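You operate a simulated robot arm through the tools that you are given. There is no shell and no other tool. Be economical: measure what you need, move in short steps, check, and stop when the job is done.

You run a simulated robot arm. Do the job below in one go: nothing can be reset, and whatever is moved stays where it is left.

TASK
Switch off, then tighten and tug the blue and the orange wire.
Fine: the main switch of the small cabinet, which stays off; each screw goes to its stop before its wire is tugged.

Only the result counts: the job must be done as asked and must still hold three seconds after the hand-in. Knocking over, shifting, dropping, spilling or breaking anything else fails it.

THE ROBOT
A 6-joint arm with a two-finger parallel gripper on a trunk, on a base that drives. Base frame: it is fixed to the floor where the robot stands at the start and does not move with it; the origin is under the middle of the robot, x ahead of it, y to its left, z up. Readings come in cm, rad, newtons and seconds.
With the tool pointing down near the work surface it reaches from about 36 to 82 cm from the robot's upright axis, wherever it stands. Its first joint turns from -2.897 to 2.897 rad. Places, roughly: blue marker sleeve [50, -125, 75]; blue wire [50, -150, 100]; board switch [60, -40, 120]; green marker sleeve [50, -125, 75]; lamp screw [40, -150, 90]; lamp switch [50, 0, 120]; main switch [50, 0, 100]; meter screw [60, -150, 90]; meter switch [60, -20, 120]; meter terminal [60, -150, 90]; orange wire [75, -150, 100]; relay screw [50, -150, 90]; relay switch [50, -10, 120]; relay terminal [50, -160, 90]; yellow marker sleeve [50, -150, 75]; yellow wire [50, -175, 100]. Payload 3.91 kg.
The tool frame sits at the grasp point between the pads (the TCP): z along the fingers, y along the line on which they close. The tips reach 3 cm beyond it. Largest opening 11 cm; finger width 2, thickness 1; the body of the gripper, 4.8 by 11.2 cm, starts 5.5 cm behind the TCP.
Orientation is told as [roll, pitch, yaw] about the base's x, y, z axes, in that order, counted from this pose: with the fingers straight down and closing along the base's y, the tool's x points along the base's -x, its y along +y and its z along -z.

THE INTERFACE
- The arm moves only by the tool servo_tool. Its argument "steps" is a list of rows, each a list of 2 entries, a list of its own where there are three numbers: the shift along the tool's x, y, z in m, then the turn, a rotation vector about the tool's x, y, z in rad. In form: [[[dx, dy, dz], [rx, ry, rz]], ...]. A call has 1 to 20 rows; each row is the pose to reach, as a shift and turn from the pose commanded when the call began, along the tool's axes at that moment. "hand" is the gripper command, from -1 (shut) to 1 (fully open), values between in proportion, set as the call begins (left out, the last holds). Each row takes 0.2 s and may step no farther than 5 cm and 0.15 rad from the row before; otherwise, or with a gripper value out of range, the whole call is refused. A pose out of reach is approached as far as the arm can. The call stops where the force on the tool passes 40 N (or 10 N more than at its start, if that is more) or the arm is blocked; 0.2 s more then pass. Each finger travels about 4.5 cm/s and halts on what it meets, pressing with about 44 N; the grip force reading is that of the motor and also rises with nothing between the fingers. The clock runs only during rows and for 0.2 s after the last one: add rows that repeat a pose to give the fingers time. It gives the time, the measured TCP pose, the force on the tool (base axes), the opening and the grip force at its end, in the units of the frame above (readings bear some noise), with the torque about the TCP (base axes, N m) and any sound that the robot's microphone picked up.
- Cameras (640 x 400 px; columns grow to the right, rows downward): "scene" is now at [1.06, 10.75, 147.71]; the picture's right is [-0.44, -0.90, 0.00], its down [-0.44, 0.21, -0.87] and it looks along [0.79, -0.38, -0.49] (base axes); focal length 295 px, centre (320, 200). "wrist" rides on the gripper at [7.7, 0.7, -11.5] in the tool frame; the picture's right is [-0.09, 1.00, 0.00], its down [-0.80, -0.07, -0.59] and it looks along [-0.59, -0.05, 0.80] (tool axes); focal length 270 px, centre (320, 200). There is no depth. A picture from a camera that has moved, and an enlarged one, comes with that camera's place and axes in the base frame and with its lens. The place of the scene camera against the robot may be out by one fixed shift of up to 2.5 cm in any direction.
- camera(camera): a new picture of that camera. It takes no simulated time.
- lift_body(by): slides the trunk up (or, below 0, down) by that many cm; the arm and the scene camera ride with it, the base frame stays. It gives what a move gives, with no picture.
- roll_base(legs): drives the robot by 1 to 6 legs, each [ahead, turn to the left] in cm and rad, along the robot's own axes; the way and the turn of a leg run together, so that a leg with both is an arc; at most 150 cm and 3.142 rad a leg. The arm and the cameras ride along, it lands a little off, and it stops where it bumps. It gives what a move gives.
- pan_tilt(pan, tilt): turns the head with the scene camera to pan (to the left, within 2.705 rad either way) and tilt (down, from -0.506 to 1.204), counted from straight ahead of the robot. It gives what a move gives.
- inspect(camera, box): a new picture of the part [left, top, right, bottom] of that camera's present view, enlarged. It takes no simulated time.
- close_job(): hands the job in; it is judged then, once.

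Work in short steps. Places have to be worked out from the pictures, the camera data and where the tool is seen: move nearer, look again, correct. Check each grasp and each placing, and mend what went wrong. You have 120 turns and 90 pictures in all, those below and enlarged ones among them. Open the gripper and draw the arm clear of the work before you hand the job in, unless the task says otherwise; then end with one line.

The tools are called after "Call:" by a JSON object that holds its "method" and its "body". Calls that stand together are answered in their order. servo_tool: Moves the arm, as the interface text tells. Its arguments: {"type":"object","properties":{"steps":{"type":"array","items":{"type":"array"}},"hand":{"type":"number"}},"required":["steps"]} The other tools are called the same way: lift_body (by) slides the trunk up or down; roll_base (legs) drives the base; pan_tilt (pan, tilt) turns the head that bears the scene camera; camera (camera) takes a picture; inspect (camera, box) takes an enlarged picture of a part of a camera's view; close_job () hands the job in.

At the start:

```text
t: 0.0
ee_pos: [41.59, -10.64, 112.14]
ee_rot: [0.0, 0.001, -0.001]
ft_force: [0.9, 0.5, 0.5]
ft_torque: [0.0, 0.01, 0.02]
width: 11.02
grasp_force: 0.0
trunk travel left (down, up): [-40.0, 21.0]
robot x, y, heading: [0.12, -0.03, 0.001]
head pan, tilt: [-0.45, 0.508]
```

scene: 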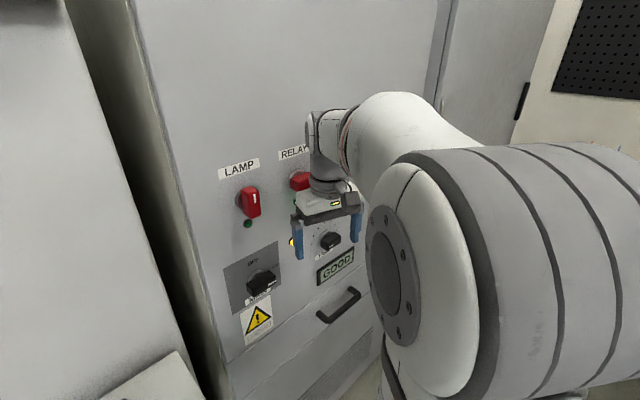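
wrist: 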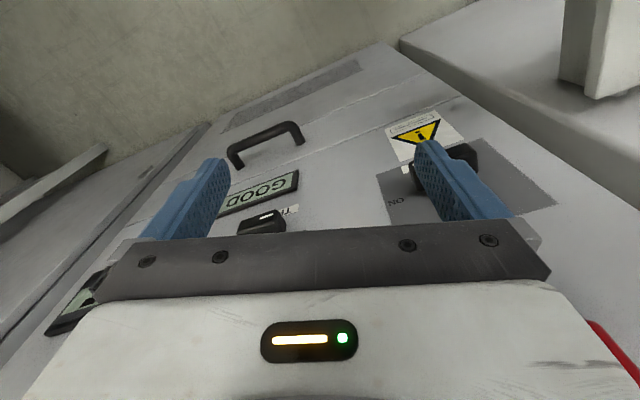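

I see the cabinet with lamp, relay and a main switch; the arm hides part of it. I'll look around with the head, starting with the straight-on view and zooming in on the panel.

Call:
{"method": "inspect", "body": {"camera": "scene", "box": [200, 130, 400, 350]}}

Call:
{"method": "pan_tilt", "body": {"pan": -1.25, "tilt": 0.45}}

Call:
{"method": "camera", "body": {"camera": "scene"}}

```text
1.82 times, centred on (300, 240) of scene
camera zoom: at [1.06, 10.75, 147.71], right [-0.44, -0.9, 0.0], down [-0.44, 0.21, -0.87], along [0.79, -0.38, -0.49], focal length 536 px, centre (356, 127)
```

zoom: 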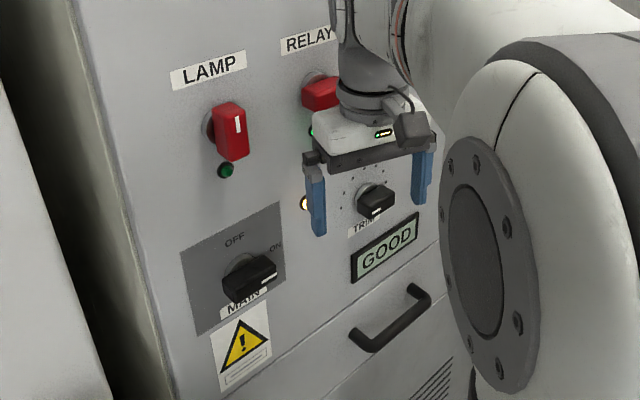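

```text
t: 1.1
ee_pos: [41.51, -10.49, 112.11]
ee_rot: [-0.001, 0.0, 0.0]
ft_force: [-0.5, 0.3, -1.1]
ft_torque: [0.01, 0.02, -0.02]
width: 11.0
grasp_force: 0.0
trunk travel left (down, up): [-40.0, 21.0]
robot x, y, heading: [0.17, -0.1, -0.0]
head pan, tilt: [-1.25, 0.45]
```

```text
86 pictures are left
camera scene: at [-4.21, 5.99, 148.24], right [-0.95, -0.32, 0.0], down [-0.14, 0.41, -0.9], along [0.28, -0.85, -0.44], focal length 295 px, centre (320, 200)
```

scene: 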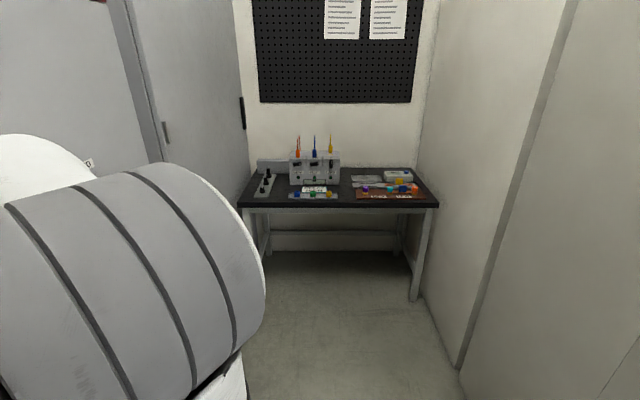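

A bench stands to the right with the terminal unit. I zoom in on it.

Call:
{"method": "inspect", "body": {"camera": "scene", "box": [240, 130, 440, 215]}}

Call:
{"method": "pan_tilt", "body": {"pan": 0.3, "tilt": 0.45}}

Call:
{"method": "camera", "body": {"camera": "scene"}}

```text
3.20 times, centred on (340, 172) of scene
camera zoom: at [-4.21, 5.99, 148.24], right [-0.95, -0.32, 0.0], down [-0.14, 0.41, -0.9], along [0.28, -0.85, -0.44], focal length 943 px, centre (256, 288)
```

zoom: 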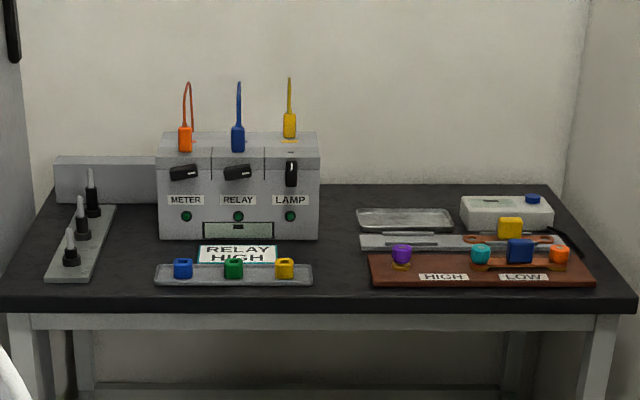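

```text
t: 2.8
ee_pos: [41.63, -10.61, 112.24]
ee_rot: [0.002, 0.001, -0.001]
ft_force: [0.5, -0.3, -1.5]
ft_torque: [-0.02, 0.0, -0.01]
width: 10.98
grasp_force: 0.1
trunk travel left (down, up): [-40.0, 21.0]
robot x, y, heading: [-0.03, 0.17, -0.0]
head pan, tilt: [0.3, 0.45]
```

```text
84 pictures are left
camera scene: at [1.67, 17.42, 148.24], right [0.3, -0.96, 0.0], down [-0.42, -0.13, -0.9], along [0.86, 0.27, -0.44], focal length 295 px, centre (320, 200)
```

scene: 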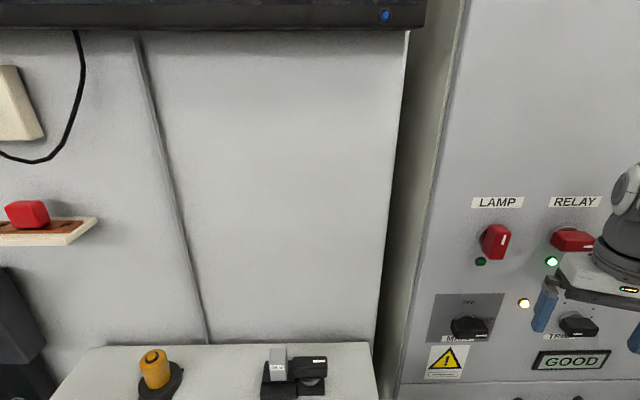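

The tall cabinet holds LAMP/RELAY/.../MAIN; the bench holds the terminal unit. I zoom on the main switch and on the rest of that panel.

Call:
{"method": "inspect", "body": {"camera": "scene", "box": [410, 180, 640, 400]}}

Call:
{"method": "inspect", "body": {"camera": "scene", "box": [420, 280, 520, 350]}}

Call:
{"method": "inspect", "body": {"camera": "wrist", "box": [340, 80, 580, 240]}}

```text
1.82 times, centred on (525, 290) of scene
camera zoom: at [1.67, 17.42, 148.24], right [0.3, -0.96, 0.0], down [-0.42, -0.13, -0.9], along [0.86, 0.27, -0.44], focal length 536 px, centre (-53, 36)
```

zoom: 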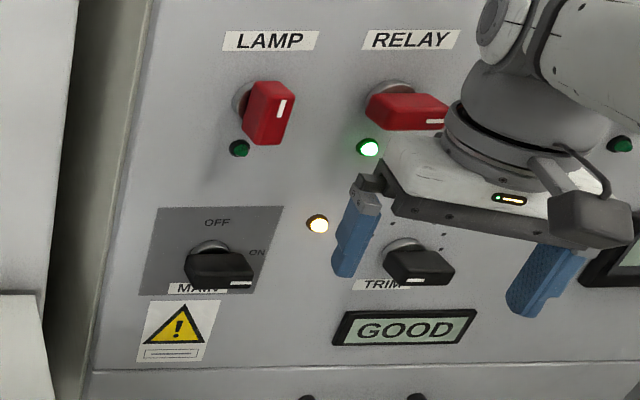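

```text
5.71 times, centred on (470, 315) of scene
camera zoom: at [1.67, 17.42, 148.24], right [0.3, -0.96, 0.0], down [-0.42, -0.13, -0.9], along [0.86, 0.27, -0.44], focal length 1683 px, centre (-537, -457)
```

zoom: 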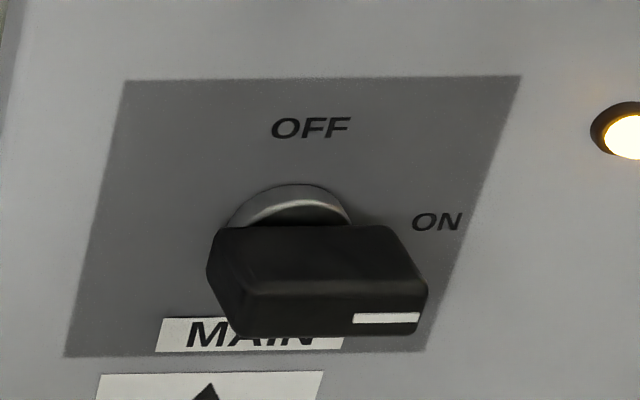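

```text
2.50 times, centred on (460, 160) of wrist
camera zoom: at [33.84, -9.95, 123.57], right [0.09, 1.0, 0.0], down [0.8, -0.07, 0.59], along [0.59, -0.05, -0.8], focal length 676 px, centre (-30, 300)
```

zoom: 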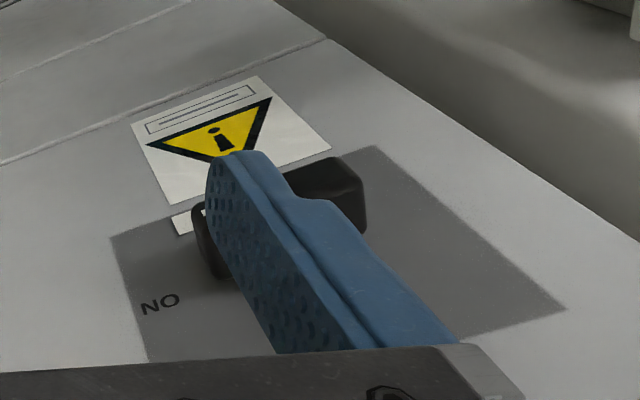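

Main knob points at ON (right); OFF is up, so a quarter turn anticlockwise. Triangulated: cabinet face x≈53, knob hub near y≈2, z≈98. I back the base for room to point the gripper forward.

Call:
{"method": "roll_base", "body": {"legs": [[-20, 0]]}}

Call:
{"method": "servo_tool", "body": {"steps": [[[0, 0, 0], [0, -0.15, 0]], [[0, 0, 0], [0, -0.3, 0]], [[0, 0, 0], [0, -0.45, 0]], [[0, 0, 0], [0, -0.6, 0]], [[0, 0, 0], [0, -0.75, 0]], [[0, 0, 0], [0, -0.9, 0]], [[0, 0, 0], [0, -1.05, 0]], [[0, 0, 0], [0, -1.2, 0]], [[0, 0, 0], [0, -1.35, 0]], [[0, 0, 0], [0, -1.5, 0]], [[0, 0, 0], [0, -1.5708, 0]], [[0, 0, 0], [0, -1.5708, 0]]]}}

Call:
{"method": "camera", "body": {"camera": "scene"}}

```text
t: 4.4
ee_pos: [21.45, -10.72, 111.99]
ee_rot: [0.0, -0.001, -0.003]
ft_force: [0.1, 0.5, -0.5]
ft_torque: [-0.03, -0.01, 0.03]
width: 11.0
grasp_force: 0.0
trunk travel left (down, up): [-40.0, 21.0]
robot x, y, heading: [-20.32, -0.29, 0.001]
head pan, tilt: [0.3, 0.45]
```

```text
t: 7.0
ee_pos: [25.03, -13.53, 115.76]
ee_rot: [1.607, -1.573, -1.609]
ft_force: [1.0, -0.1, 0.5]
ft_torque: [0.0, 0.03, 0.0]
width: 11.02
grasp_force: 0.1
out of reach, approached as far as the arm can: row 9, 10, 11, 12
trunk travel left (down, up): [-40.0, 21.0]
robot x, y, heading: [-20.29, 0.02, -0.004]
head pan, tilt: [0.3, 0.45]
```

```text
80 pictures are left
camera scene: at [-18.46, 17.43, 148.24], right [0.29, -0.96, 0.0], down [-0.42, -0.13, -0.9], along [0.86, 0.27, -0.44], focal length 295 px, centre (320, 200)
```

scene: 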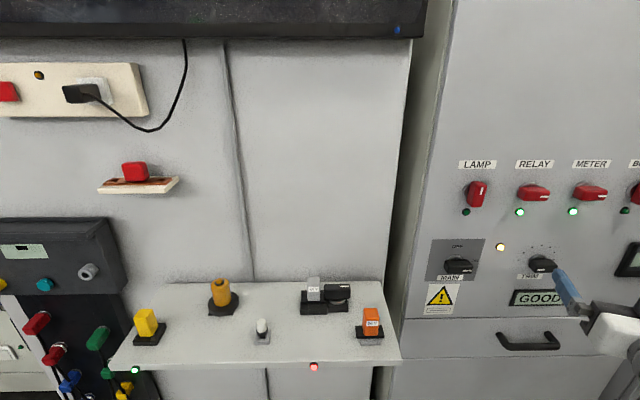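

The gripper now points ahead. I move it in front of the main switch and turn it a quarter (-90° about tool z) so the pads close vertically, with the camera on the right.

Call:
{"method": "servo_tool", "body": {"steps": [[[0.015, 0.012, 0.03], [0, 0, 0]], [[0.03, 0.03, 0.06], [0, 0, -0.15]], [[0.05, 0.045, 0.08], [0, 0, -0.3]], [[0.07, 0.06, 0.1], [0, 0, -0.45]], [[0.09, 0.075, 0.11], [0, 0, -0.6]], [[0.11, 0.09, 0.12], [0, 0, -0.75]], [[0.13, 0.105, 0.13], [0, 0, -0.9]], [[0.15, 0.12, 0.13], [0, 0, -1.05]], [[0.165, 0.135, 0.13], [0, 0, -1.2]], [[0.175, 0.145, 0.13], [0, 0, -1.35]], [[0.178, 0.155, 0.13], [0, 0, -1.5]], [[0.178, 0.155, 0.13], [0, 0, -1.5708]], [[0.178, 0.155, 0.13], [0, 0, -1.5708]]]}}

Call:
{"method": "camera", "body": {"camera": "wrist"}}

Call:
{"method": "camera", "body": {"camera": "scene"}}

```text
t: 9.8
ee_pos: [32.5, -7.84, 116.93]
ee_rot: [-1.141, -0.29, 1.335]
ft_force: [0.8, 0.0, -0.2]
ft_torque: [-0.03, 0.0, 0.02]
width: 11.03
grasp_force: 0.1
out of reach, approached as far as the arm can: row 3, 4, 5, 6, 7, 8, 9, 10, 11, 12, 13
trunk travel left (down, up): [-40.0, 21.0]
robot x, y, heading: [-20.11, -0.01, -0.007]
head pan, tilt: [0.3, 0.45]
```

```text
79 pictures are left
camera wrist: at [19.96, -13.67, 118.83], right [-0.32, 0.43, -0.84], down [-0.34, 0.78, 0.53], along [0.88, 0.46, -0.11], focal length 270 px, centre (320, 200)
```

wrist: 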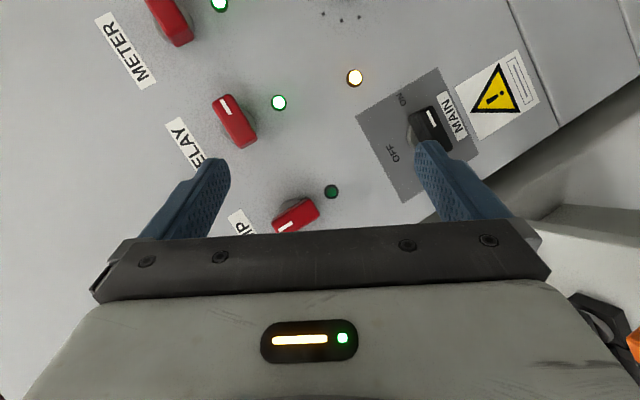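

```text
78 pictures are left
camera scene: at [-18.35, 17.44, 148.23], right [0.29, -0.96, 0.0], down [-0.42, -0.13, -0.9], along [0.86, 0.27, -0.44], focal length 295 px, centre (320, 200)
```

scene: 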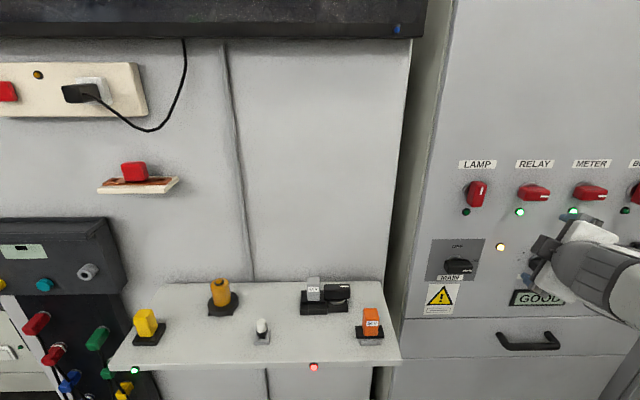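

The arm can't follow while folded at that height; the pose is partly turned. I lower the trunk 15 cm, then finish the orientation with a computed correction while moving toward x=40, y=2, z=98.

Call:
{"method": "lift_body", "body": {"by": -15}}

Call:
{"method": "servo_tool", "body": {"steps": [[[-0.02, 0.008, 0.016], [0.078, -0.032, -0.064]], [[-0.04, 0.016, 0.032], [0.156, -0.064, -0.128]], [[-0.06, 0.024, 0.048], [0.234, -0.096, -0.192]], [[-0.08, 0.032, 0.064], [0.312, -0.128, -0.256]], [[-0.098, 0.04, 0.079], [0.39, -0.16, -0.32]], [[-0.098, 0.04, 0.079], [0.39, -0.16, -0.32]]]}}

Call:
{"method": "camera", "body": {"camera": "wrist"}}

```text
t: 11.5
ee_pos: [32.37, -7.74, 102.17]
ee_rot: [-1.144, -0.291, 1.335]
ft_force: [-0.3, -0.6, 0.0]
ft_torque: [0.01, 0.03, 0.01]
width: 11.0
grasp_force: 0.0
trunk travel left (down, up): [-25.0, 36.0]
robot x, y, heading: [-20.12, 0.27, -0.006]
head pan, tilt: [0.3, 0.45]
```

```text
t: 12.9
ee_pos: [40.36, 2.1, 98.1]
ee_rot: [-1.573, -0.011, 1.561]
ft_force: [0.8, -0.5, 0.5]
ft_torque: [-0.02, -0.02, -0.02]
width: 11.0
grasp_force: 0.0
out of reach, approached as far as the arm can: row 1, 2
trunk travel left (down, up): [-25.0, 36.0]
robot x, y, heading: [-20.05, 0.16, -0.005]
head pan, tilt: [0.3, 0.45]
```

```text
77 pictures are left
camera wrist: at [28.76, -5.6, 97.43], right [0.0, 0.1, -0.99], down [-0.59, 0.81, 0.08], along [0.81, 0.58, 0.06], focal length 270 px, centre (320, 200)
```

wrist: 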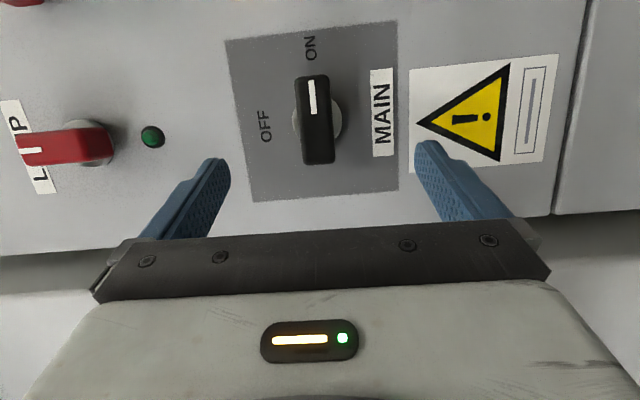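

The main knob is squarely between the open fingers; its centre is near y 2.3, z 98.3. I advance 7 cm and look again.

Call:
{"method": "servo_tool", "body": {"steps": [[[0, 0, 0.035], [0, 0, 0]], [[0, -0.001, 0.07], [0, 0, 0]], [[0, -0.001, 0.07], [0, 0, 0]]], "hand": 0.2}}

Call:
{"method": "camera", "body": {"camera": "wrist"}}

Call:
{"method": "inspect", "body": {"camera": "scene", "box": [400, 200, 560, 320]}}

```text
t: 13.7
ee_pos: [47.26, 1.93, 98.25]
ee_rot: [-1.57, -0.014, 1.56]
ft_force: [0.1, 0.5, 0.4]
ft_torque: [0.06, -0.04, 0.02]
width: 6.62
grasp_force: 0.1
trunk travel left (down, up): [-25.0, 36.0]
robot x, y, heading: [-20.07, 0.12, -0.005]
head pan, tilt: [0.3, 0.45]
```

```text
76 pictures are left
camera wrist: at [35.79, -5.75, 97.45], right [0.0, 0.1, -0.99], down [-0.59, 0.81, 0.08], along [0.81, 0.58, 0.06], focal length 270 px, centre (320, 200)
```

wrist: 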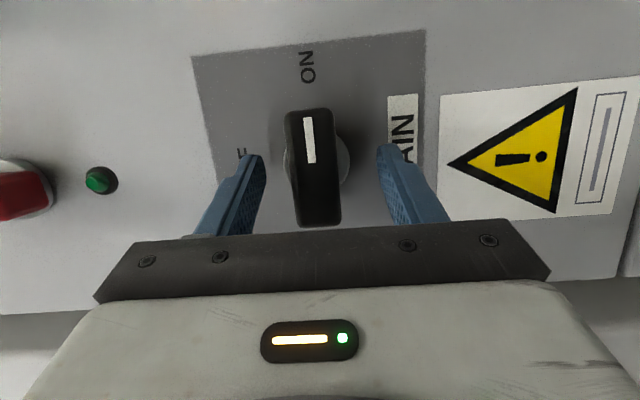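

```text
3.33 times, centred on (480, 260) of scene
camera zoom: at [-18.38, 17.43, 133.24], right [0.29, -0.96, 0.0], down [-0.42, -0.13, -0.9], along [0.86, 0.27, -0.44], focal length 982 px, centre (-213, 0)
```

zoom: 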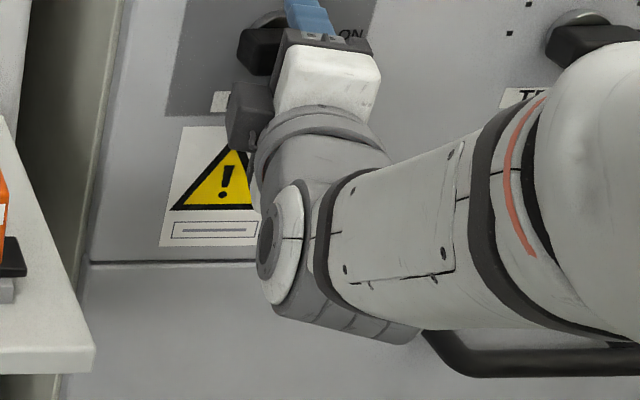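

Gap and alignment look right; face is near x≈52.5–53. I creep 1.8 cm ahead so the tips lie just off the plate, then close on the knob.

Call:
{"method": "servo_tool", "body": {"steps": [[[0, 0, 0.01], [0, 0, 0]], [[-0.002, 0, 0.018], [0, 0, 0]]]}}

Call:
{"method": "servo_tool", "body": {"steps": [[[0, 0, 0], [0, 0, 0]], [[0, 0, 0], [0, 0, 0]], [[0, 0, 0], [0, 0, 0]], [[0, 0, 0], [0, 0, 0]]], "hand": -1}}

Call:
{"method": "camera", "body": {"camera": "wrist"}}

```text
t: 14.4
ee_pos: [48.54, 1.96, 98.41]
ee_rot: [-1.568, -0.012, 1.56]
ft_force: [-29.6, -1.6, 5.4]
ft_torque: [-0.06, 0.48, 0.21]
width: 6.79
grasp_force: 1.9
trunk travel left (down, up): [-25.0, 36.0]
robot x, y, heading: [-20.45, 0.01, -0.007]
head pan, tilt: [0.3, 0.45]
stopped in row 2: the force on the tool passed its limit at 45 N (the readings are from after the stop); the commanded pose is now the measured one
```

```text
t: 15.4
ee_pos: [48.52, 1.86, 98.38]
ee_rot: [-1.567, -0.014, 1.561]
ft_force: [-38.5, -5.5, 3.8]
ft_torque: [-0.55, 1.3, 0.04]
width: 4.4
grasp_force: 44.3
trunk travel left (down, up): [-25.0, 36.0]
robot x, y, heading: [-20.23, 0.16, -0.001]
head pan, tilt: [0.3, 0.45]
```

```text
74 pictures are left
camera wrist: at [36.95, -5.76, 97.66], right [0.0, 0.1, -0.99], down [-0.59, 0.81, 0.08], along [0.81, 0.58, 0.06], focal length 270 px, centre (320, 200)
```

wrist: 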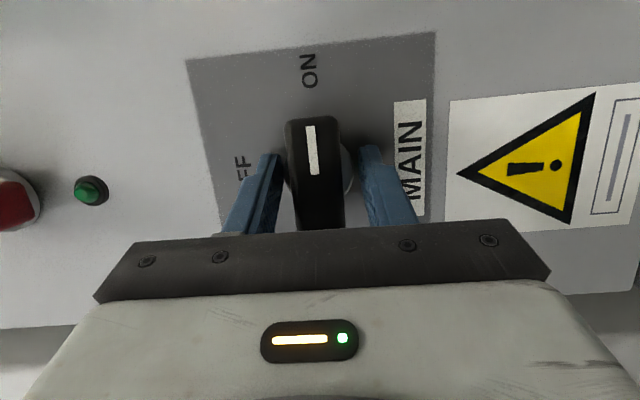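

The tips met the plate at x≈51.5 and the pads closed on the round collar (4.4 cm). I open, back off 1.2 cm and close on the bar.

Call:
{"method": "servo_tool", "body": {"steps": [[[0, 0, 0], [0, 0, 0]], [[0, 0, -0.004], [0, 0, 0]], [[0, 0, -0.012], [0, 0, 0]], [[0, 0, -0.012], [0, 0, 0]]], "hand": 0.1}}

Call:
{"method": "servo_tool", "body": {"steps": [[[0, 0, 0], [0, 0, 0]], [[0, 0, 0], [0, 0, 0]], [[0, 0, 0], [0, 0, 0]], [[0, 0, 0], [0, 0, 0]]], "hand": -1}}

Call:
{"method": "camera", "body": {"camera": "wrist"}}

```text
t: 16.4
ee_pos: [47.81, 1.96, 98.15]
ee_rot: [-1.566, -0.012, 1.559]
ft_force: [0.4, -0.7, 0.0]
ft_torque: [0.01, 0.0, -0.04]
width: 6.07
grasp_force: 0.1
trunk travel left (down, up): [-25.0, 36.0]
robot x, y, heading: [-20.05, -0.43, -0.003]
head pan, tilt: [0.3, 0.45]
```

```text
t: 17.4
ee_pos: [47.67, 1.99, 98.55]
ee_rot: [-1.572, -0.012, 1.561]
ft_force: [14.7, 1.8, 25.7]
ft_torque: [0.06, -0.76, 0.07]
width: 4.16
grasp_force: 45.1
trunk travel left (down, up): [-25.0, 36.0]
robot x, y, heading: [-20.29, 0.07, -0.002]
head pan, tilt: [0.3, 0.45]
```

```text
73 pictures are left
camera wrist: at [36.12, -5.64, 97.72], right [0.0, 0.1, -0.99], down [-0.59, 0.81, 0.08], along [0.81, 0.58, 0.06], focal length 270 px, centre (320, 200)
```

wrist: 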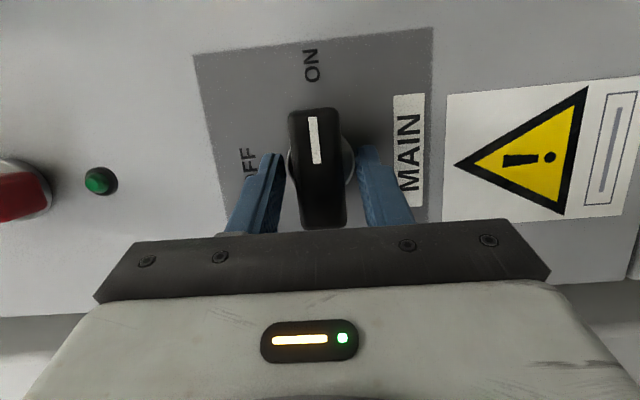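

Still on the collar's rim. I open, back another 0.9 cm, raise 0.3 cm (the collar pushed upward) and close again.

Call:
{"method": "servo_tool", "body": {"steps": [[[0, 0, 0], [0, 0, 0]], [[0, 0, -0.004], [0, 0, 0]], [[0, -0.001, -0.009], [0, 0, 0]], [[0, -0.001, -0.009], [0, 0, 0]]], "hand": 0.1}}

Call:
{"method": "servo_tool", "body": {"steps": [[[0, 0, 0], [0, 0, 0]], [[0, 0, 0], [0, 0, 0]], [[0, 0, 0], [0, 0, 0]], [[0, 0, 0], [0, 0, 0]]], "hand": -1}}

Call:
{"method": "camera", "body": {"camera": "wrist"}}

```text
t: 18.4
ee_pos: [46.94, 1.84, 98.14]
ee_rot: [-1.562, -0.012, 1.561]
ft_force: [0.3, -0.2, -0.8]
ft_torque: [-0.02, 0.05, 0.03]
width: 6.03
grasp_force: 0.0
trunk travel left (down, up): [-25.0, 36.0]
robot x, y, heading: [-20.12, -0.01, -0.002]
head pan, tilt: [0.3, 0.45]
```

```text
t: 19.4
ee_pos: [46.92, 1.9, 98.35]
ee_rot: [-1.572, -0.013, 1.561]
ft_force: [13.5, 1.2, 24.5]
ft_torque: [-0.32, 0.2, -0.03]
width: 2.55
grasp_force: 45.0
trunk travel left (down, up): [-25.0, 36.0]
robot x, y, heading: [-20.16, -0.17, 0.002]
head pan, tilt: [0.3, 0.45]
```

```text
72 pictures are left
camera wrist: at [35.27, -5.72, 97.73], right [0.0, 0.1, -0.99], down [-0.59, 0.81, 0.08], along [0.81, 0.58, 0.06], focal length 270 px, centre (320, 200)
```

wrist: 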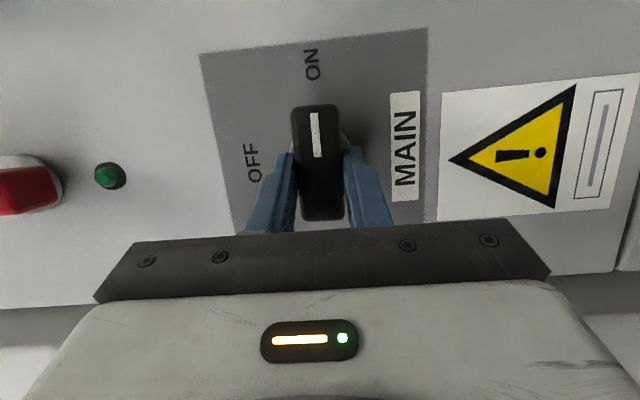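

Now the pads hold the bar (2.55 cm). I turn anticlockwise (negative about tool z), first 0.6 rad, easing the upward load.

Call:
{"method": "servo_tool", "body": {"steps": [[[0, -0.003, 0], [0, 0, -0.12]], [[0, -0.003, 0], [0, 0, -0.24]], [[0, -0.0035, 0], [0, 0, -0.36]], [[-0.0005, -0.004, 0], [0, 0, -0.48]], [[-0.0008, -0.0045, 0], [0, 0, -0.6]]]}}

```text
t: 20.6
ee_pos: [46.74, 1.92, 98.43]
ee_rot: [-1.557, 0.589, 1.568]
ft_force: [-9.3, -6.0, -3.5]
ft_torque: [0.51, -1.51, -0.19]
width: 2.97
grasp_force: 44.7
trunk travel left (down, up): [-25.0, 36.0]
robot x, y, heading: [-19.96, 0.07, -0.003]
head pan, tilt: [0.3, 0.45]
```

It turns with little resistance. I continue to about 1.6 rad.

Call:
{"method": "servo_tool", "body": {"steps": [[[0, 0, 0], [0, 0, -0.14]], [[0, 0, 0], [0, 0, -0.28]], [[-0.0005, 0, 0], [0, 0, -0.42]], [[-0.001, 0, 0], [0, 0, -0.56]], [[-0.001, 0, 0], [0, 0, -0.7]], [[-0.001, 0, 0], [0, 0, -0.84]], [[-0.001, 0, 0], [0, 0, -0.97]], [[-0.001, 0, 0], [0, 0, -1.05]]]}}

Call:
{"method": "camera", "body": {"camera": "wrist"}}

```text
t: 22.1
ee_pos: [46.89, 1.5, 98.65]
ee_rot: [-1.482, 1.453, 1.688]
ft_force: [0.9, 14.7, -1.6]
ft_torque: [-0.04, 0.19, 1.47]
width: 3.13
grasp_force: 44.6
out of reach, approached as far as the arm can: row 6, 7
trunk travel left (down, up): [-25.0, 36.0]
robot x, y, heading: [-20.24, -0.3, 0.003]
head pan, tilt: [0.3, 0.45]
stopped in row 7: the force on the tool passed its limit at 60 N (the readings are from after the stop); the commanded pose is now the measured one
```

```text
71 pictures are left
camera wrist: at [35.46, -0.38, 106.3], right [0.03, -0.98, -0.21], down [-0.61, 0.15, -0.78], along [0.79, 0.15, -0.59], focal length 270 px, centre (320, 200)
```

wrist: 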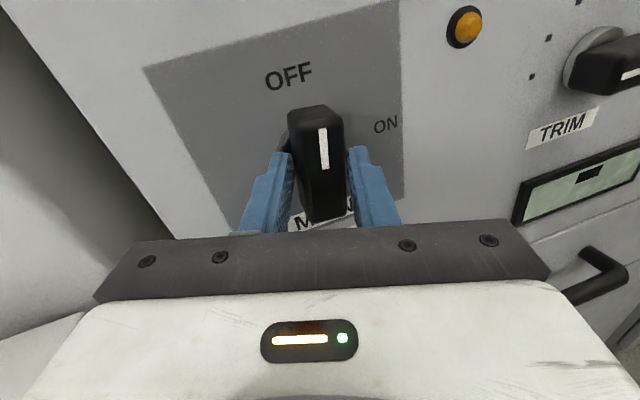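

The amber lamp and the display are dark, so the switch has flipped. I release, back away, and check the knob.

Call:
{"method": "servo_tool", "body": {"steps": [[[0, 0, 0], [0, 0, 0]], [[0, 0, 0], [0, 0, 0]], [[0, 0, 0], [0, 0, 0]], [[0, 0, -0.04], [0, 0, 0]], [[0, 0, -0.08], [0, 0, 0]], [[0, 0, -0.08], [0, 0, 0]]], "hand": 0.2}}

Call:
{"method": "camera", "body": {"camera": "wrist"}}

Call:
{"method": "camera", "body": {"camera": "scene"}}

```text
t: 23.5
ee_pos: [38.75, 1.12, 98.79]
ee_rot: [-1.503, 1.447, 1.665]
ft_force: [0.2, 0.5, 0.5]
ft_torque: [0.01, 0.02, -0.02]
width: 6.61
grasp_force: 0.0
trunk travel left (down, up): [-25.0, 36.0]
robot x, y, heading: [-19.95, -0.26, -0.0]
head pan, tilt: [0.3, 0.45]
```

```text
70 pictures are left
camera wrist: at [27.24, -0.89, 106.47], right [0.02, -0.98, -0.21], down [-0.61, 0.15, -0.78], along [0.8, 0.14, -0.59], focal length 270 px, centre (320, 200)
```

wrist: 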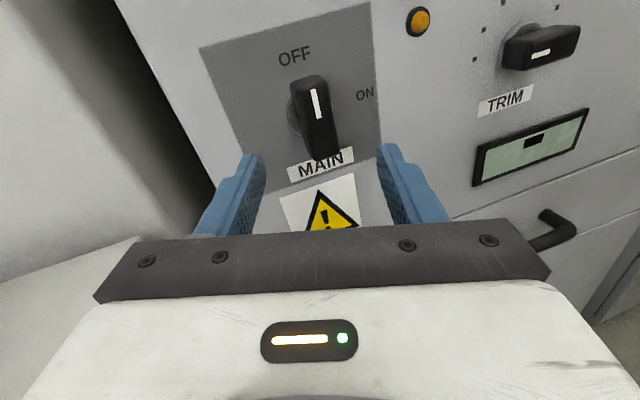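

```text
69 pictures are left
camera scene: at [-18.48, 17.43, 133.24], right [0.29, -0.96, 0.0], down [-0.42, -0.13, -0.9], along [0.86, 0.27, -0.43], focal length 295 px, centre (320, 200)
```

scene: 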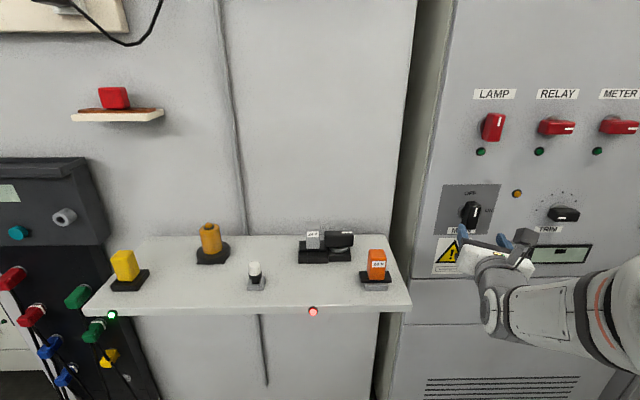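

All the panel's lamps are out. A zoom confirms whether the knob is fully at OFF.

Call:
{"method": "inspect", "body": {"camera": "scene", "box": [430, 175, 510, 235]}}

Call:
{"method": "inspect", "body": {"camera": "wrist", "box": [200, 20, 400, 190]}}

```text
6.67 times, centred on (470, 205) of scene
camera zoom: at [-18.48, 17.43, 133.24], right [0.29, -0.96, 0.0], down [-0.42, -0.13, -0.9], along [0.86, 0.27, -0.43], focal length 1964 px, centre (-680, 167)
```

zoom: 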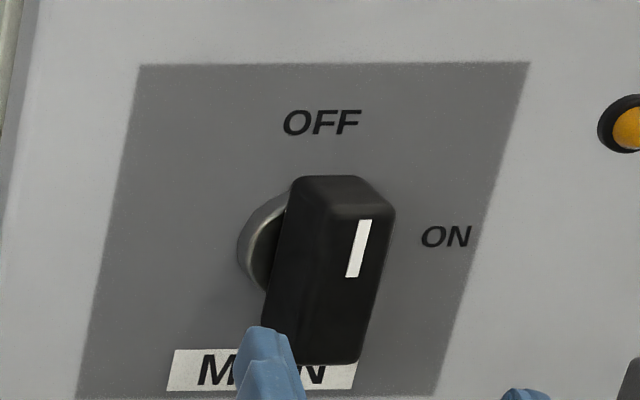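

```text
2.35 times, centred on (300, 105) of wrist
camera zoom: at [27.24, -0.89, 106.47], right [0.02, -0.98, -0.21], down [-0.61, 0.15, -0.78], along [0.8, 0.14, -0.59], focal length 636 px, centre (367, 424)
```

zoom: 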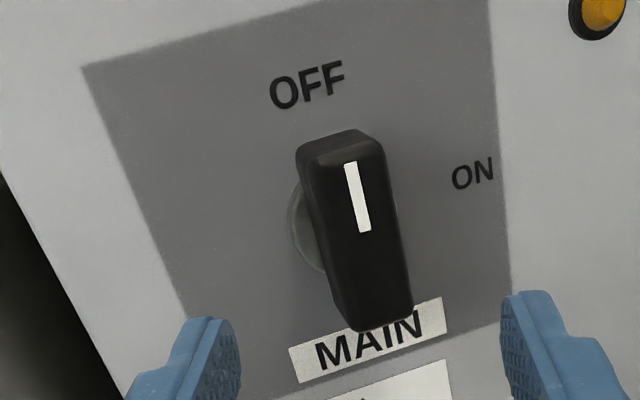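

OFF is confirmed. Now to the bench: it seems square to a heading of about -1.25, box near (52,-153). I turn right and drive 65 cm, then look.

Call:
{"method": "roll_base", "body": {"legs": [[0, -1.18], [65, 0]]}}

Call:
{"method": "pan_tilt", "body": {"pan": 0, "tilt": 0.5}}

Call:
{"method": "camera", "body": {"camera": "scene"}}

```text
t: 30.1
ee_pos: [27.68, -115.16, 98.79]
ee_rot: [-1.5, 1.444, 0.488]
ft_force: [0.1, 0.0, 0.1]
ft_torque: [0.0, 0.01, -0.04]
width: 6.59
grasp_force: 0.0
trunk travel left (down, up): [-25.0, 36.0]
robot x, y, heading: [3.95, -61.1, -1.178]
head pan, tilt: [0.3, 0.45]
```

```text
t: 30.9
ee_pos: [27.69, -115.07, 98.88]
ee_rot: [-1.502, 1.446, 0.486]
ft_force: [-0.1, -0.1, -0.2]
ft_torque: [0.01, 0.03, 0.03]
width: 6.6
grasp_force: 0.1
trunk travel left (down, up): [-25.0, 36.0]
robot x, y, heading: [4.12, -61.14, -1.173]
head pan, tilt: [0.0, 0.499]
```

```text
66 pictures are left
camera scene: at [19.05, -56.96, 132.79], right [-0.92, -0.39, 0.0], down [-0.18, 0.44, -0.88], along [0.34, -0.81, -0.48], focal length 295 px, centre (320, 200)
```

scene: 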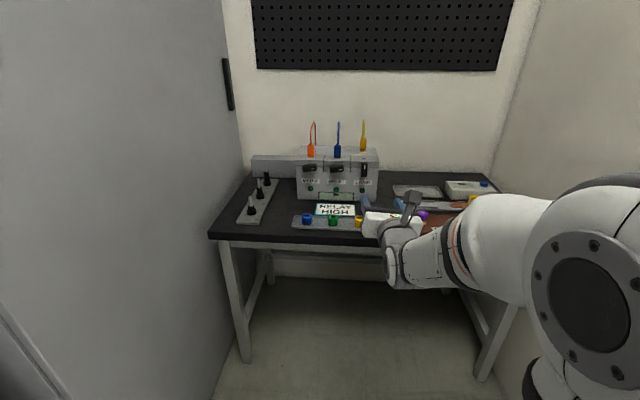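

The bench is straight ahead, rotated with it. I zoom on the terminal box.

Call:
{"method": "inspect", "body": {"camera": "scene", "box": [235, 110, 400, 230]}}

Call:
{"method": "camera", "body": {"camera": "wrist"}}

```text
3.33 times, centred on (318, 170) of scene
camera zoom: at [19.05, -56.96, 132.79], right [-0.92, -0.39, 0.0], down [-0.18, 0.44, -0.88], along [0.34, -0.81, -0.48], focal length 982 px, centre (328, 300)
```

zoom: 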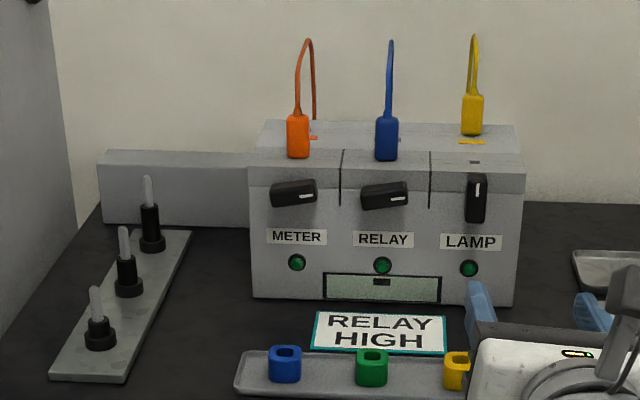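

```text
64 pictures are left
camera wrist: at [21.54, -105.33, 106.46], right [-0.89, -0.4, -0.21], down [-0.09, 0.62, -0.78], along [0.44, -0.68, -0.59], focal length 270 px, centre (320, 200)
```

wrist: 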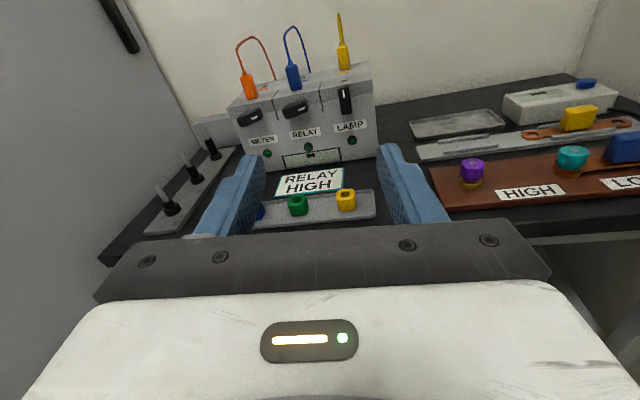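

Triangulated knobs: meter (64.5,-153.4), relay (54.6,-157), lamp (44,-160), z≈88; box faces heading ≈ -1.24. I drive 32 cm closer and align the heading, the arm staying about 13 cm short of the knobs.

Call:
{"method": "roll_base", "body": {"legs": [[32, 0], [0, -0.07]]}}

Call:
{"method": "camera", "body": {"camera": "wrist"}}

Call:
{"method": "camera", "body": {"camera": "scene"}}

```text
t: 33.5
ee_pos: [36.9, -146.45, 98.85]
ee_rot: [-1.504, 1.445, 0.42]
ft_force: [0.5, -0.2, 0.6]
ft_torque: [0.01, -0.01, -0.06]
width: 6.6
grasp_force: 0.0
trunk travel left (down, up): [-25.0, 36.0]
robot x, y, heading: [16.83, -90.99, -1.227]
head pan, tilt: [0.0, 0.499]
```

```text
63 pictures are left
camera wrist: at [31.32, -136.39, 106.46], right [-0.92, -0.34, -0.21], down [-0.05, 0.62, -0.78], along [0.4, -0.71, -0.59], focal length 270 px, centre (320, 200)
```

wrist: 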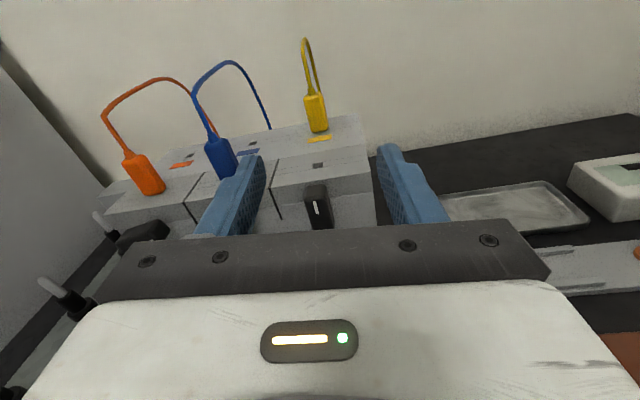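

```text
62 pictures are left
camera scene: at [31.9, -87.8, 132.79], right [-0.94, -0.33, 0.0], down [-0.16, 0.45, -0.88], along [0.29, -0.83, -0.48], focal length 295 px, centre (320, 200)
```

scene: 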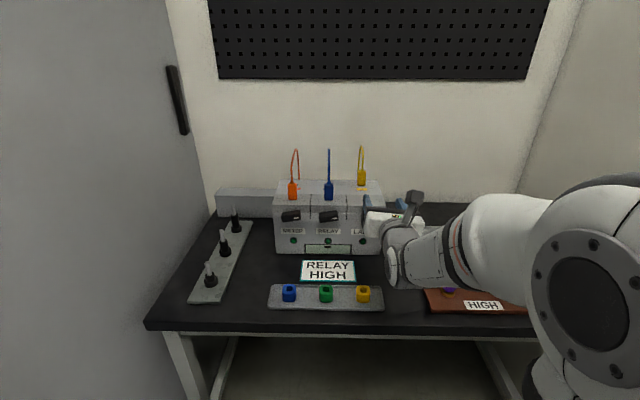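

The box is in view. I move the gripper in front of the relay screw at knob height, turning it +1.2 rad about its axis so the pads close nearly vertically (camera to the right).

Call:
{"method": "servo_tool", "body": {"steps": [[[-0.015, -0.014, 0.0], [0, 0, 0.14]], [[-0.03, -0.029, 0.0], [0, 0, 0.28]], [[-0.047, -0.043, 0.005], [0, 0, 0.42]], [[-0.063, -0.058, 0.015], [0, 0, 0.56]], [[-0.078, -0.072, 0.025], [0, 0, 0.7]], [[-0.094, -0.086, 0.035], [0, 0, 0.84]], [[-0.11, -0.1, 0.045], [0, 0, 0.98]], [[-0.12, -0.11, 0.05], [0, 0, 1.1]], [[-0.125, -0.115, 0.06], [0, 0, 1.2]], [[-0.125, -0.115, 0.06], [0, 0, 1.2]]]}}

Call:
{"method": "camera", "body": {"camera": "wrist"}}

Call:
{"method": "camera", "body": {"camera": "scene"}}

```text
t: 35.7
ee_pos: [51.05, -147.42, 87.86]
ee_rot: [-1.563, 0.245, 0.356]
ft_force: [-0.1, 0.5, 0.1]
ft_torque: [0.02, -0.03, 0.0]
width: 6.58
grasp_force: 0.1
trunk travel left (down, up): [-25.0, 36.0]
robot x, y, heading: [16.7, -91.05, -1.232]
head pan, tilt: [0.0, 0.499]
```

```text
61 pictures are left
camera wrist: at [39.88, -139.43, 89.17], right [-0.15, -0.05, -0.99], down [0.54, 0.83, -0.12], along [0.83, -0.55, -0.1], focal length 270 px, centre (320, 200)
```

wrist: 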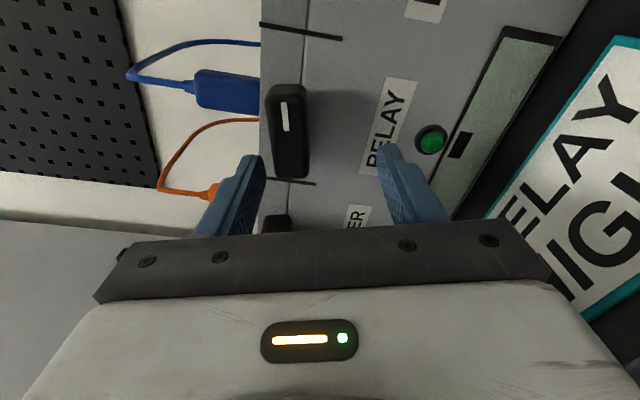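

```text
60 pictures are left
camera scene: at [31.91, -87.84, 132.79], right [-0.94, -0.33, 0.0], down [-0.16, 0.45, -0.88], along [0.29, -0.83, -0.48], focal length 295 px, centre (320, 200)
```

scene: 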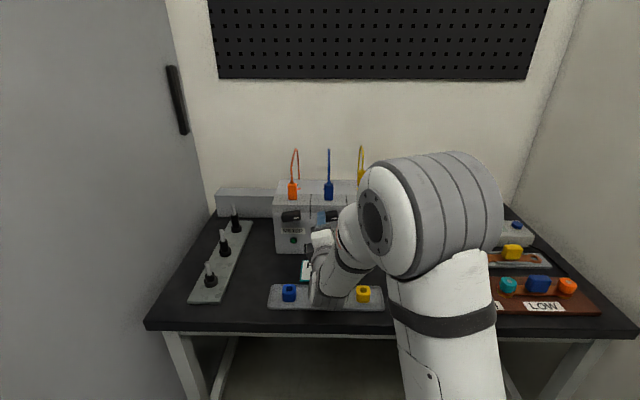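

Relay knob sits about 2.2 cm higher than the gripper axis and close ahead. I raise to match and narrow the opening to about 5 cm, then look again.

Call:
{"method": "servo_tool", "body": {"steps": [[[0.003, -0.011, 0], [0, 0, 0]], [[0.0054, -0.0215, 0], [0, 0, 0]], [[0.0054, -0.0215, 0], [0, 0, 0]]], "hand": -0.05}}

Call:
{"method": "camera", "body": {"camera": "wrist"}}

Call:
{"method": "inspect", "body": {"camera": "scene", "box": [255, 140, 405, 270]}}

```text
t: 36.5
ee_pos: [51.12, -147.44, 89.96]
ee_rot: [-1.563, 0.244, 0.357]
ft_force: [0.1, 0.0, -0.1]
ft_torque: [-0.01, -0.04, 0.0]
width: 5.23
grasp_force: 0.0
trunk travel left (down, up): [-25.0, 36.0]
robot x, y, heading: [16.65, -91.11, -1.234]
head pan, tilt: [0.0, 0.499]
```

```text
59 pictures are left
camera wrist: at [39.91, -139.45, 91.28], right [-0.15, -0.05, -0.99], down [0.54, 0.83, -0.12], along [0.83, -0.55, -0.1], focal length 270 px, centre (320, 200)
```

wrist: 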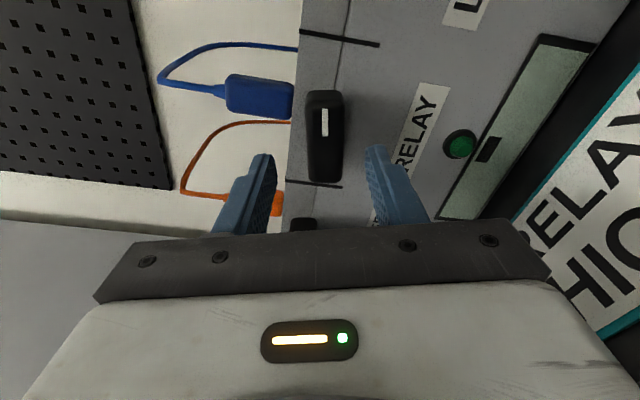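

```text
3.08 times, centred on (330, 205) of scene
camera zoom: at [31.9, -87.83, 132.79], right [-0.94, -0.33, 0.0], down [-0.16, 0.45, -0.88], along [0.29, -0.83, -0.48], focal length 906 px, centre (289, 185)
```

zoom: 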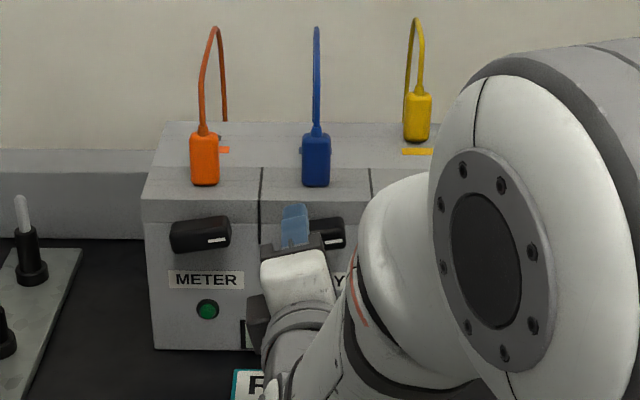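

Knob is ~1.6 cm right of the pads; height matches. I shift right and advance 1 cm, then look.

Call:
{"method": "servo_tool", "body": {"steps": [[[0.0155, 0.0036, 0], [0, 0, 0]], [[0.0155, 0.0036, 0.01], [0, 0, 0]], [[0.0155, 0.0036, 0.01], [0, 0, 0]]]}}

Call:
{"method": "camera", "body": {"camera": "wrist"}}

Call:
{"method": "inspect", "body": {"camera": "scene", "box": [255, 140, 405, 270]}}

```text
t: 37.3
ee_pos: [50.03, -148.86, 89.98]
ee_rot: [-1.563, 0.244, 0.358]
ft_force: [0.9, 0.5, 0.1]
ft_torque: [0.0, 0.02, -0.02]
width: 5.24
grasp_force: 0.1
trunk travel left (down, up): [-25.0, 36.0]
robot x, y, heading: [16.72, -90.93, -1.229]
head pan, tilt: [0.0, 0.499]
```

```text
57 pictures are left
camera wrist: at [38.82, -140.92, 91.25], right [-0.15, -0.05, -0.99], down [0.54, 0.83, -0.12], along [0.83, -0.55, -0.1], focal length 270 px, centre (320, 200)
```

wrist: 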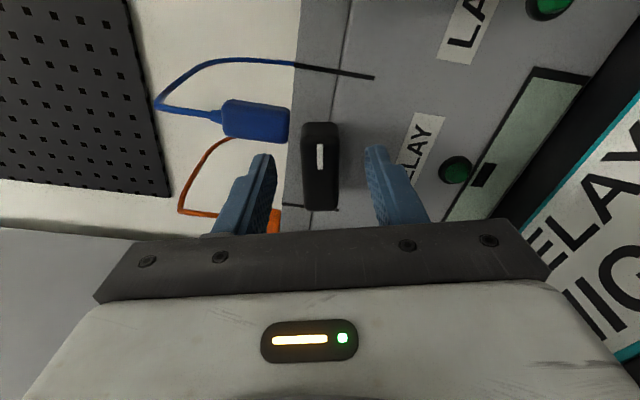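

```text
3.08 times, centred on (330, 205) of scene
camera zoom: at [31.9, -87.84, 132.79], right [-0.94, -0.33, 0.0], down [-0.16, 0.45, -0.88], along [0.29, -0.83, -0.48], focal length 906 px, centre (289, 185)
```

zoom: 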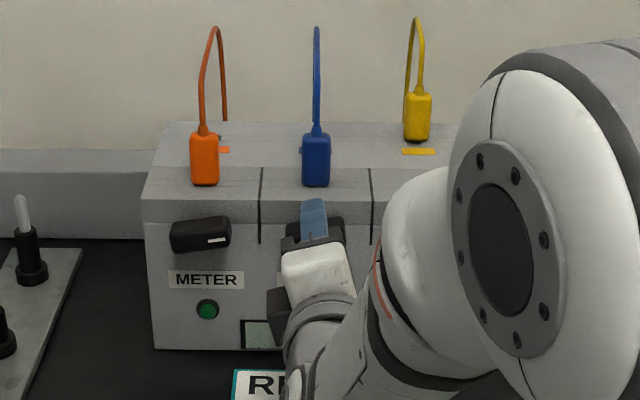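

The finger is centred over the knob. I advance 1.5 cm and close.

Call:
{"method": "servo_tool", "body": {"steps": [[[0, 0, 0.008], [0, 0, 0]], [[0, 0, 0.015], [0, 0, 0]], [[0, 0, 0.015], [0, 0, 0]]]}}

Call:
{"method": "servo_tool", "body": {"steps": [[[0, 0, 0], [0, 0, 0]], [[0, 0, 0], [0, 0, 0]], [[0, 0, 0], [0, 0, 0]], [[0, 0, 0], [0, 0, 0]]], "hand": -1}}

Call:
{"method": "camera", "body": {"camera": "wrist"}}

```text
t: 38.1
ee_pos: [50.52, -150.32, 89.86]
ee_rot: [-1.561, 0.242, 0.357]
ft_force: [-0.7, 0.9, 0.6]
ft_torque: [-0.02, 0.0, -0.02]
width: 5.22
grasp_force: 0.1
trunk travel left (down, up): [-25.0, 36.0]
robot x, y, heading: [17.15, -91.15, -1.234]
head pan, tilt: [0.0, 0.499]
```

```text
t: 39.1
ee_pos: [50.53, -150.36, 90.11]
ee_rot: [-1.562, 0.245, 0.358]
ft_force: [1.4, -1.5, 2.0]
ft_torque: [0.06, 0.01, 0.01]
width: 2.19
grasp_force: 44.7
trunk travel left (down, up): [-25.0, 36.0]
robot x, y, heading: [16.53, -91.01, -1.233]
head pan, tilt: [0.0, 0.499]
```

```text
55 pictures are left
camera wrist: at [39.32, -142.34, 91.25], right [-0.15, -0.05, -0.99], down [0.54, 0.83, -0.12], along [0.83, -0.55, -0.1], focal length 270 px, centre (320, 200)
```

wrist: 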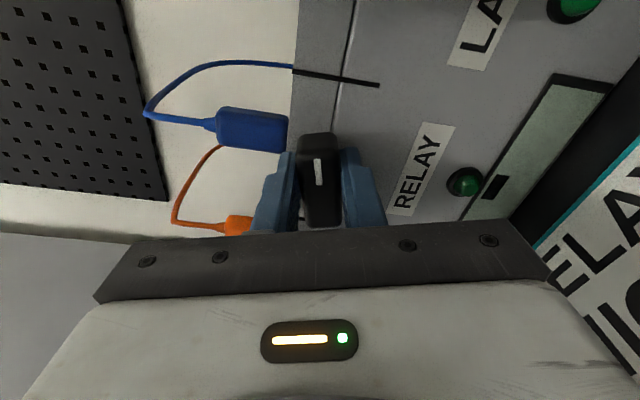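

Gripped at 2.2 cm. I turn clockwise (+ about tool z) 0.45 rad and watch torque.

Call:
{"method": "servo_tool", "body": {"steps": [[[0, 0, 0], [0, 0, 0.15]], [[0, 0, 0], [0, 0, 0.3]], [[0, 0, 0], [0, 0, 0.45]], [[0, 0, 0], [0, 0, 0.45]]]}}

Call:
{"method": "camera", "body": {"camera": "wrist"}}

```text
t: 40.1
ee_pos: [50.52, -150.27, 89.65]
ee_rot: [-1.556, -0.203, 0.352]
ft_force: [0.5, 10.2, -18.6]
ft_torque: [-1.06, -0.24, 1.28]
width: 2.22
grasp_force: 45.2
trunk travel left (down, up): [-25.0, 36.0]
robot x, y, heading: [16.83, -90.85, -1.232]
head pan, tilt: [0.0, 0.499]
```

```text
54 pictures are left
camera wrist: at [39.52, -142.25, 87.66], right [0.27, 0.11, -0.96], down [0.52, 0.82, 0.24], along [0.81, -0.56, 0.16], focal length 270 px, centre (320, 200)
```

wrist: 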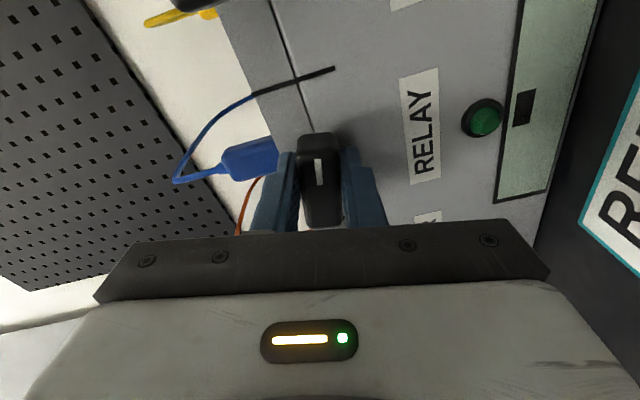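

The knob follows with little torque, but the tool is being pulled down: the axis lies ~1.1 cm left of my grip. I continue clockwise along a circle about that axis.

Call:
{"method": "servo_tool", "body": {"steps": [[[0.0009, 0.0044, 0], [0, 0, 0]], [[0.0008, 0.006, 0], [0, 0, 0.15]], [[0.0004, 0.0077, 0], [0, 0, 0.3]], [[-0.0002, 0.0092, 0], [0, 0, 0.45]], [[-0.001, 0.0106, 0], [0, 0, 0.6]], [[-0.001, 0.0106, 0], [0, 0, 0.6]]]}}

Call:
{"method": "camera", "body": {"camera": "wrist"}}

```text
t: 41.5
ee_pos: [50.62, -150.3, 89.48]
ee_rot: [-1.569, -0.808, 0.353]
ft_force: [1.3, -10.1, 19.7]
ft_torque: [-1.29, -0.53, -0.76]
width: 2.23
grasp_force: 45.5
trunk travel left (down, up): [-25.0, 36.0]
robot x, y, heading: [16.8, -91.24, -1.235]
head pan, tilt: [0.0, 0.499]
```

```text
53 pictures are left
camera wrist: at [42.12, -141.32, 83.4], right [0.73, 0.27, -0.62], down [0.27, 0.73, 0.63], along [0.63, -0.63, 0.46], focal length 270 px, centre (320, 200)
```

wrist: 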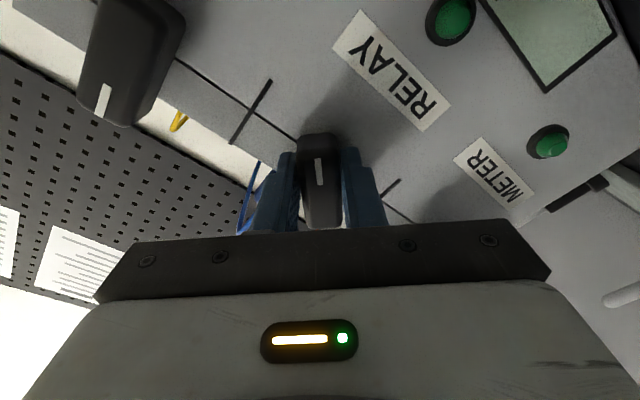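

Now the load reverses slightly (I over-corrected). I ease it and turn further clockwise about the present centre.

Call:
{"method": "servo_tool", "body": {"steps": [[[-0.002, -0.002, 0], [0, 0, 0.1]], [[-0.0025, -0.0025, 0], [0, 0, 0.25]], [[-0.0025, -0.0025, 0], [0, 0, 0.4]], [[-0.0025, -0.0025, 0], [0, 0, 0.55]], [[-0.0025, -0.0025, 0], [0, 0, 0.7]], [[-0.0025, -0.0025, 0], [0, 0, 0.7]]]}}

Call:
{"method": "camera", "body": {"camera": "wrist"}}

```text
t: 42.9
ee_pos: [51.1, -150.3, 89.25]
ee_rot: [-1.431, -1.503, 0.22]
ft_force: [23.5, 1.8, 8.6]
ft_torque: [-0.53, -0.06, -0.56]
width: 2.28
grasp_force: 44.9
trunk travel left (down, up): [-25.0, 36.0]
robot x, y, heading: [16.63, -91.02, -1.234]
head pan, tilt: [0.0, 0.499]
```

```text
52 pictures are left
camera wrist: at [47.01, -139.42, 81.63], right [0.94, 0.35, 0.02], down [-0.22, 0.54, 0.81], along [0.27, -0.76, 0.59], focal length 270 px, centre (320, 200)
```

wrist: 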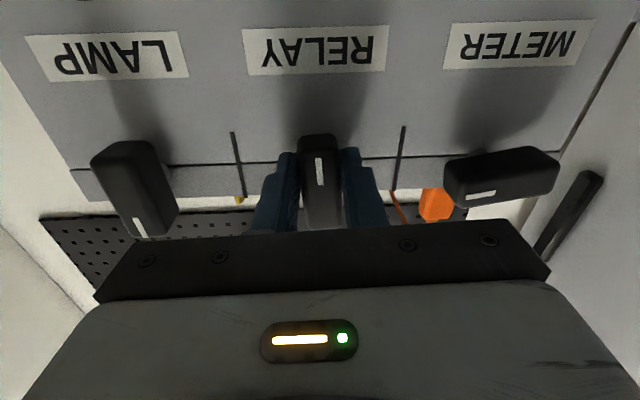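

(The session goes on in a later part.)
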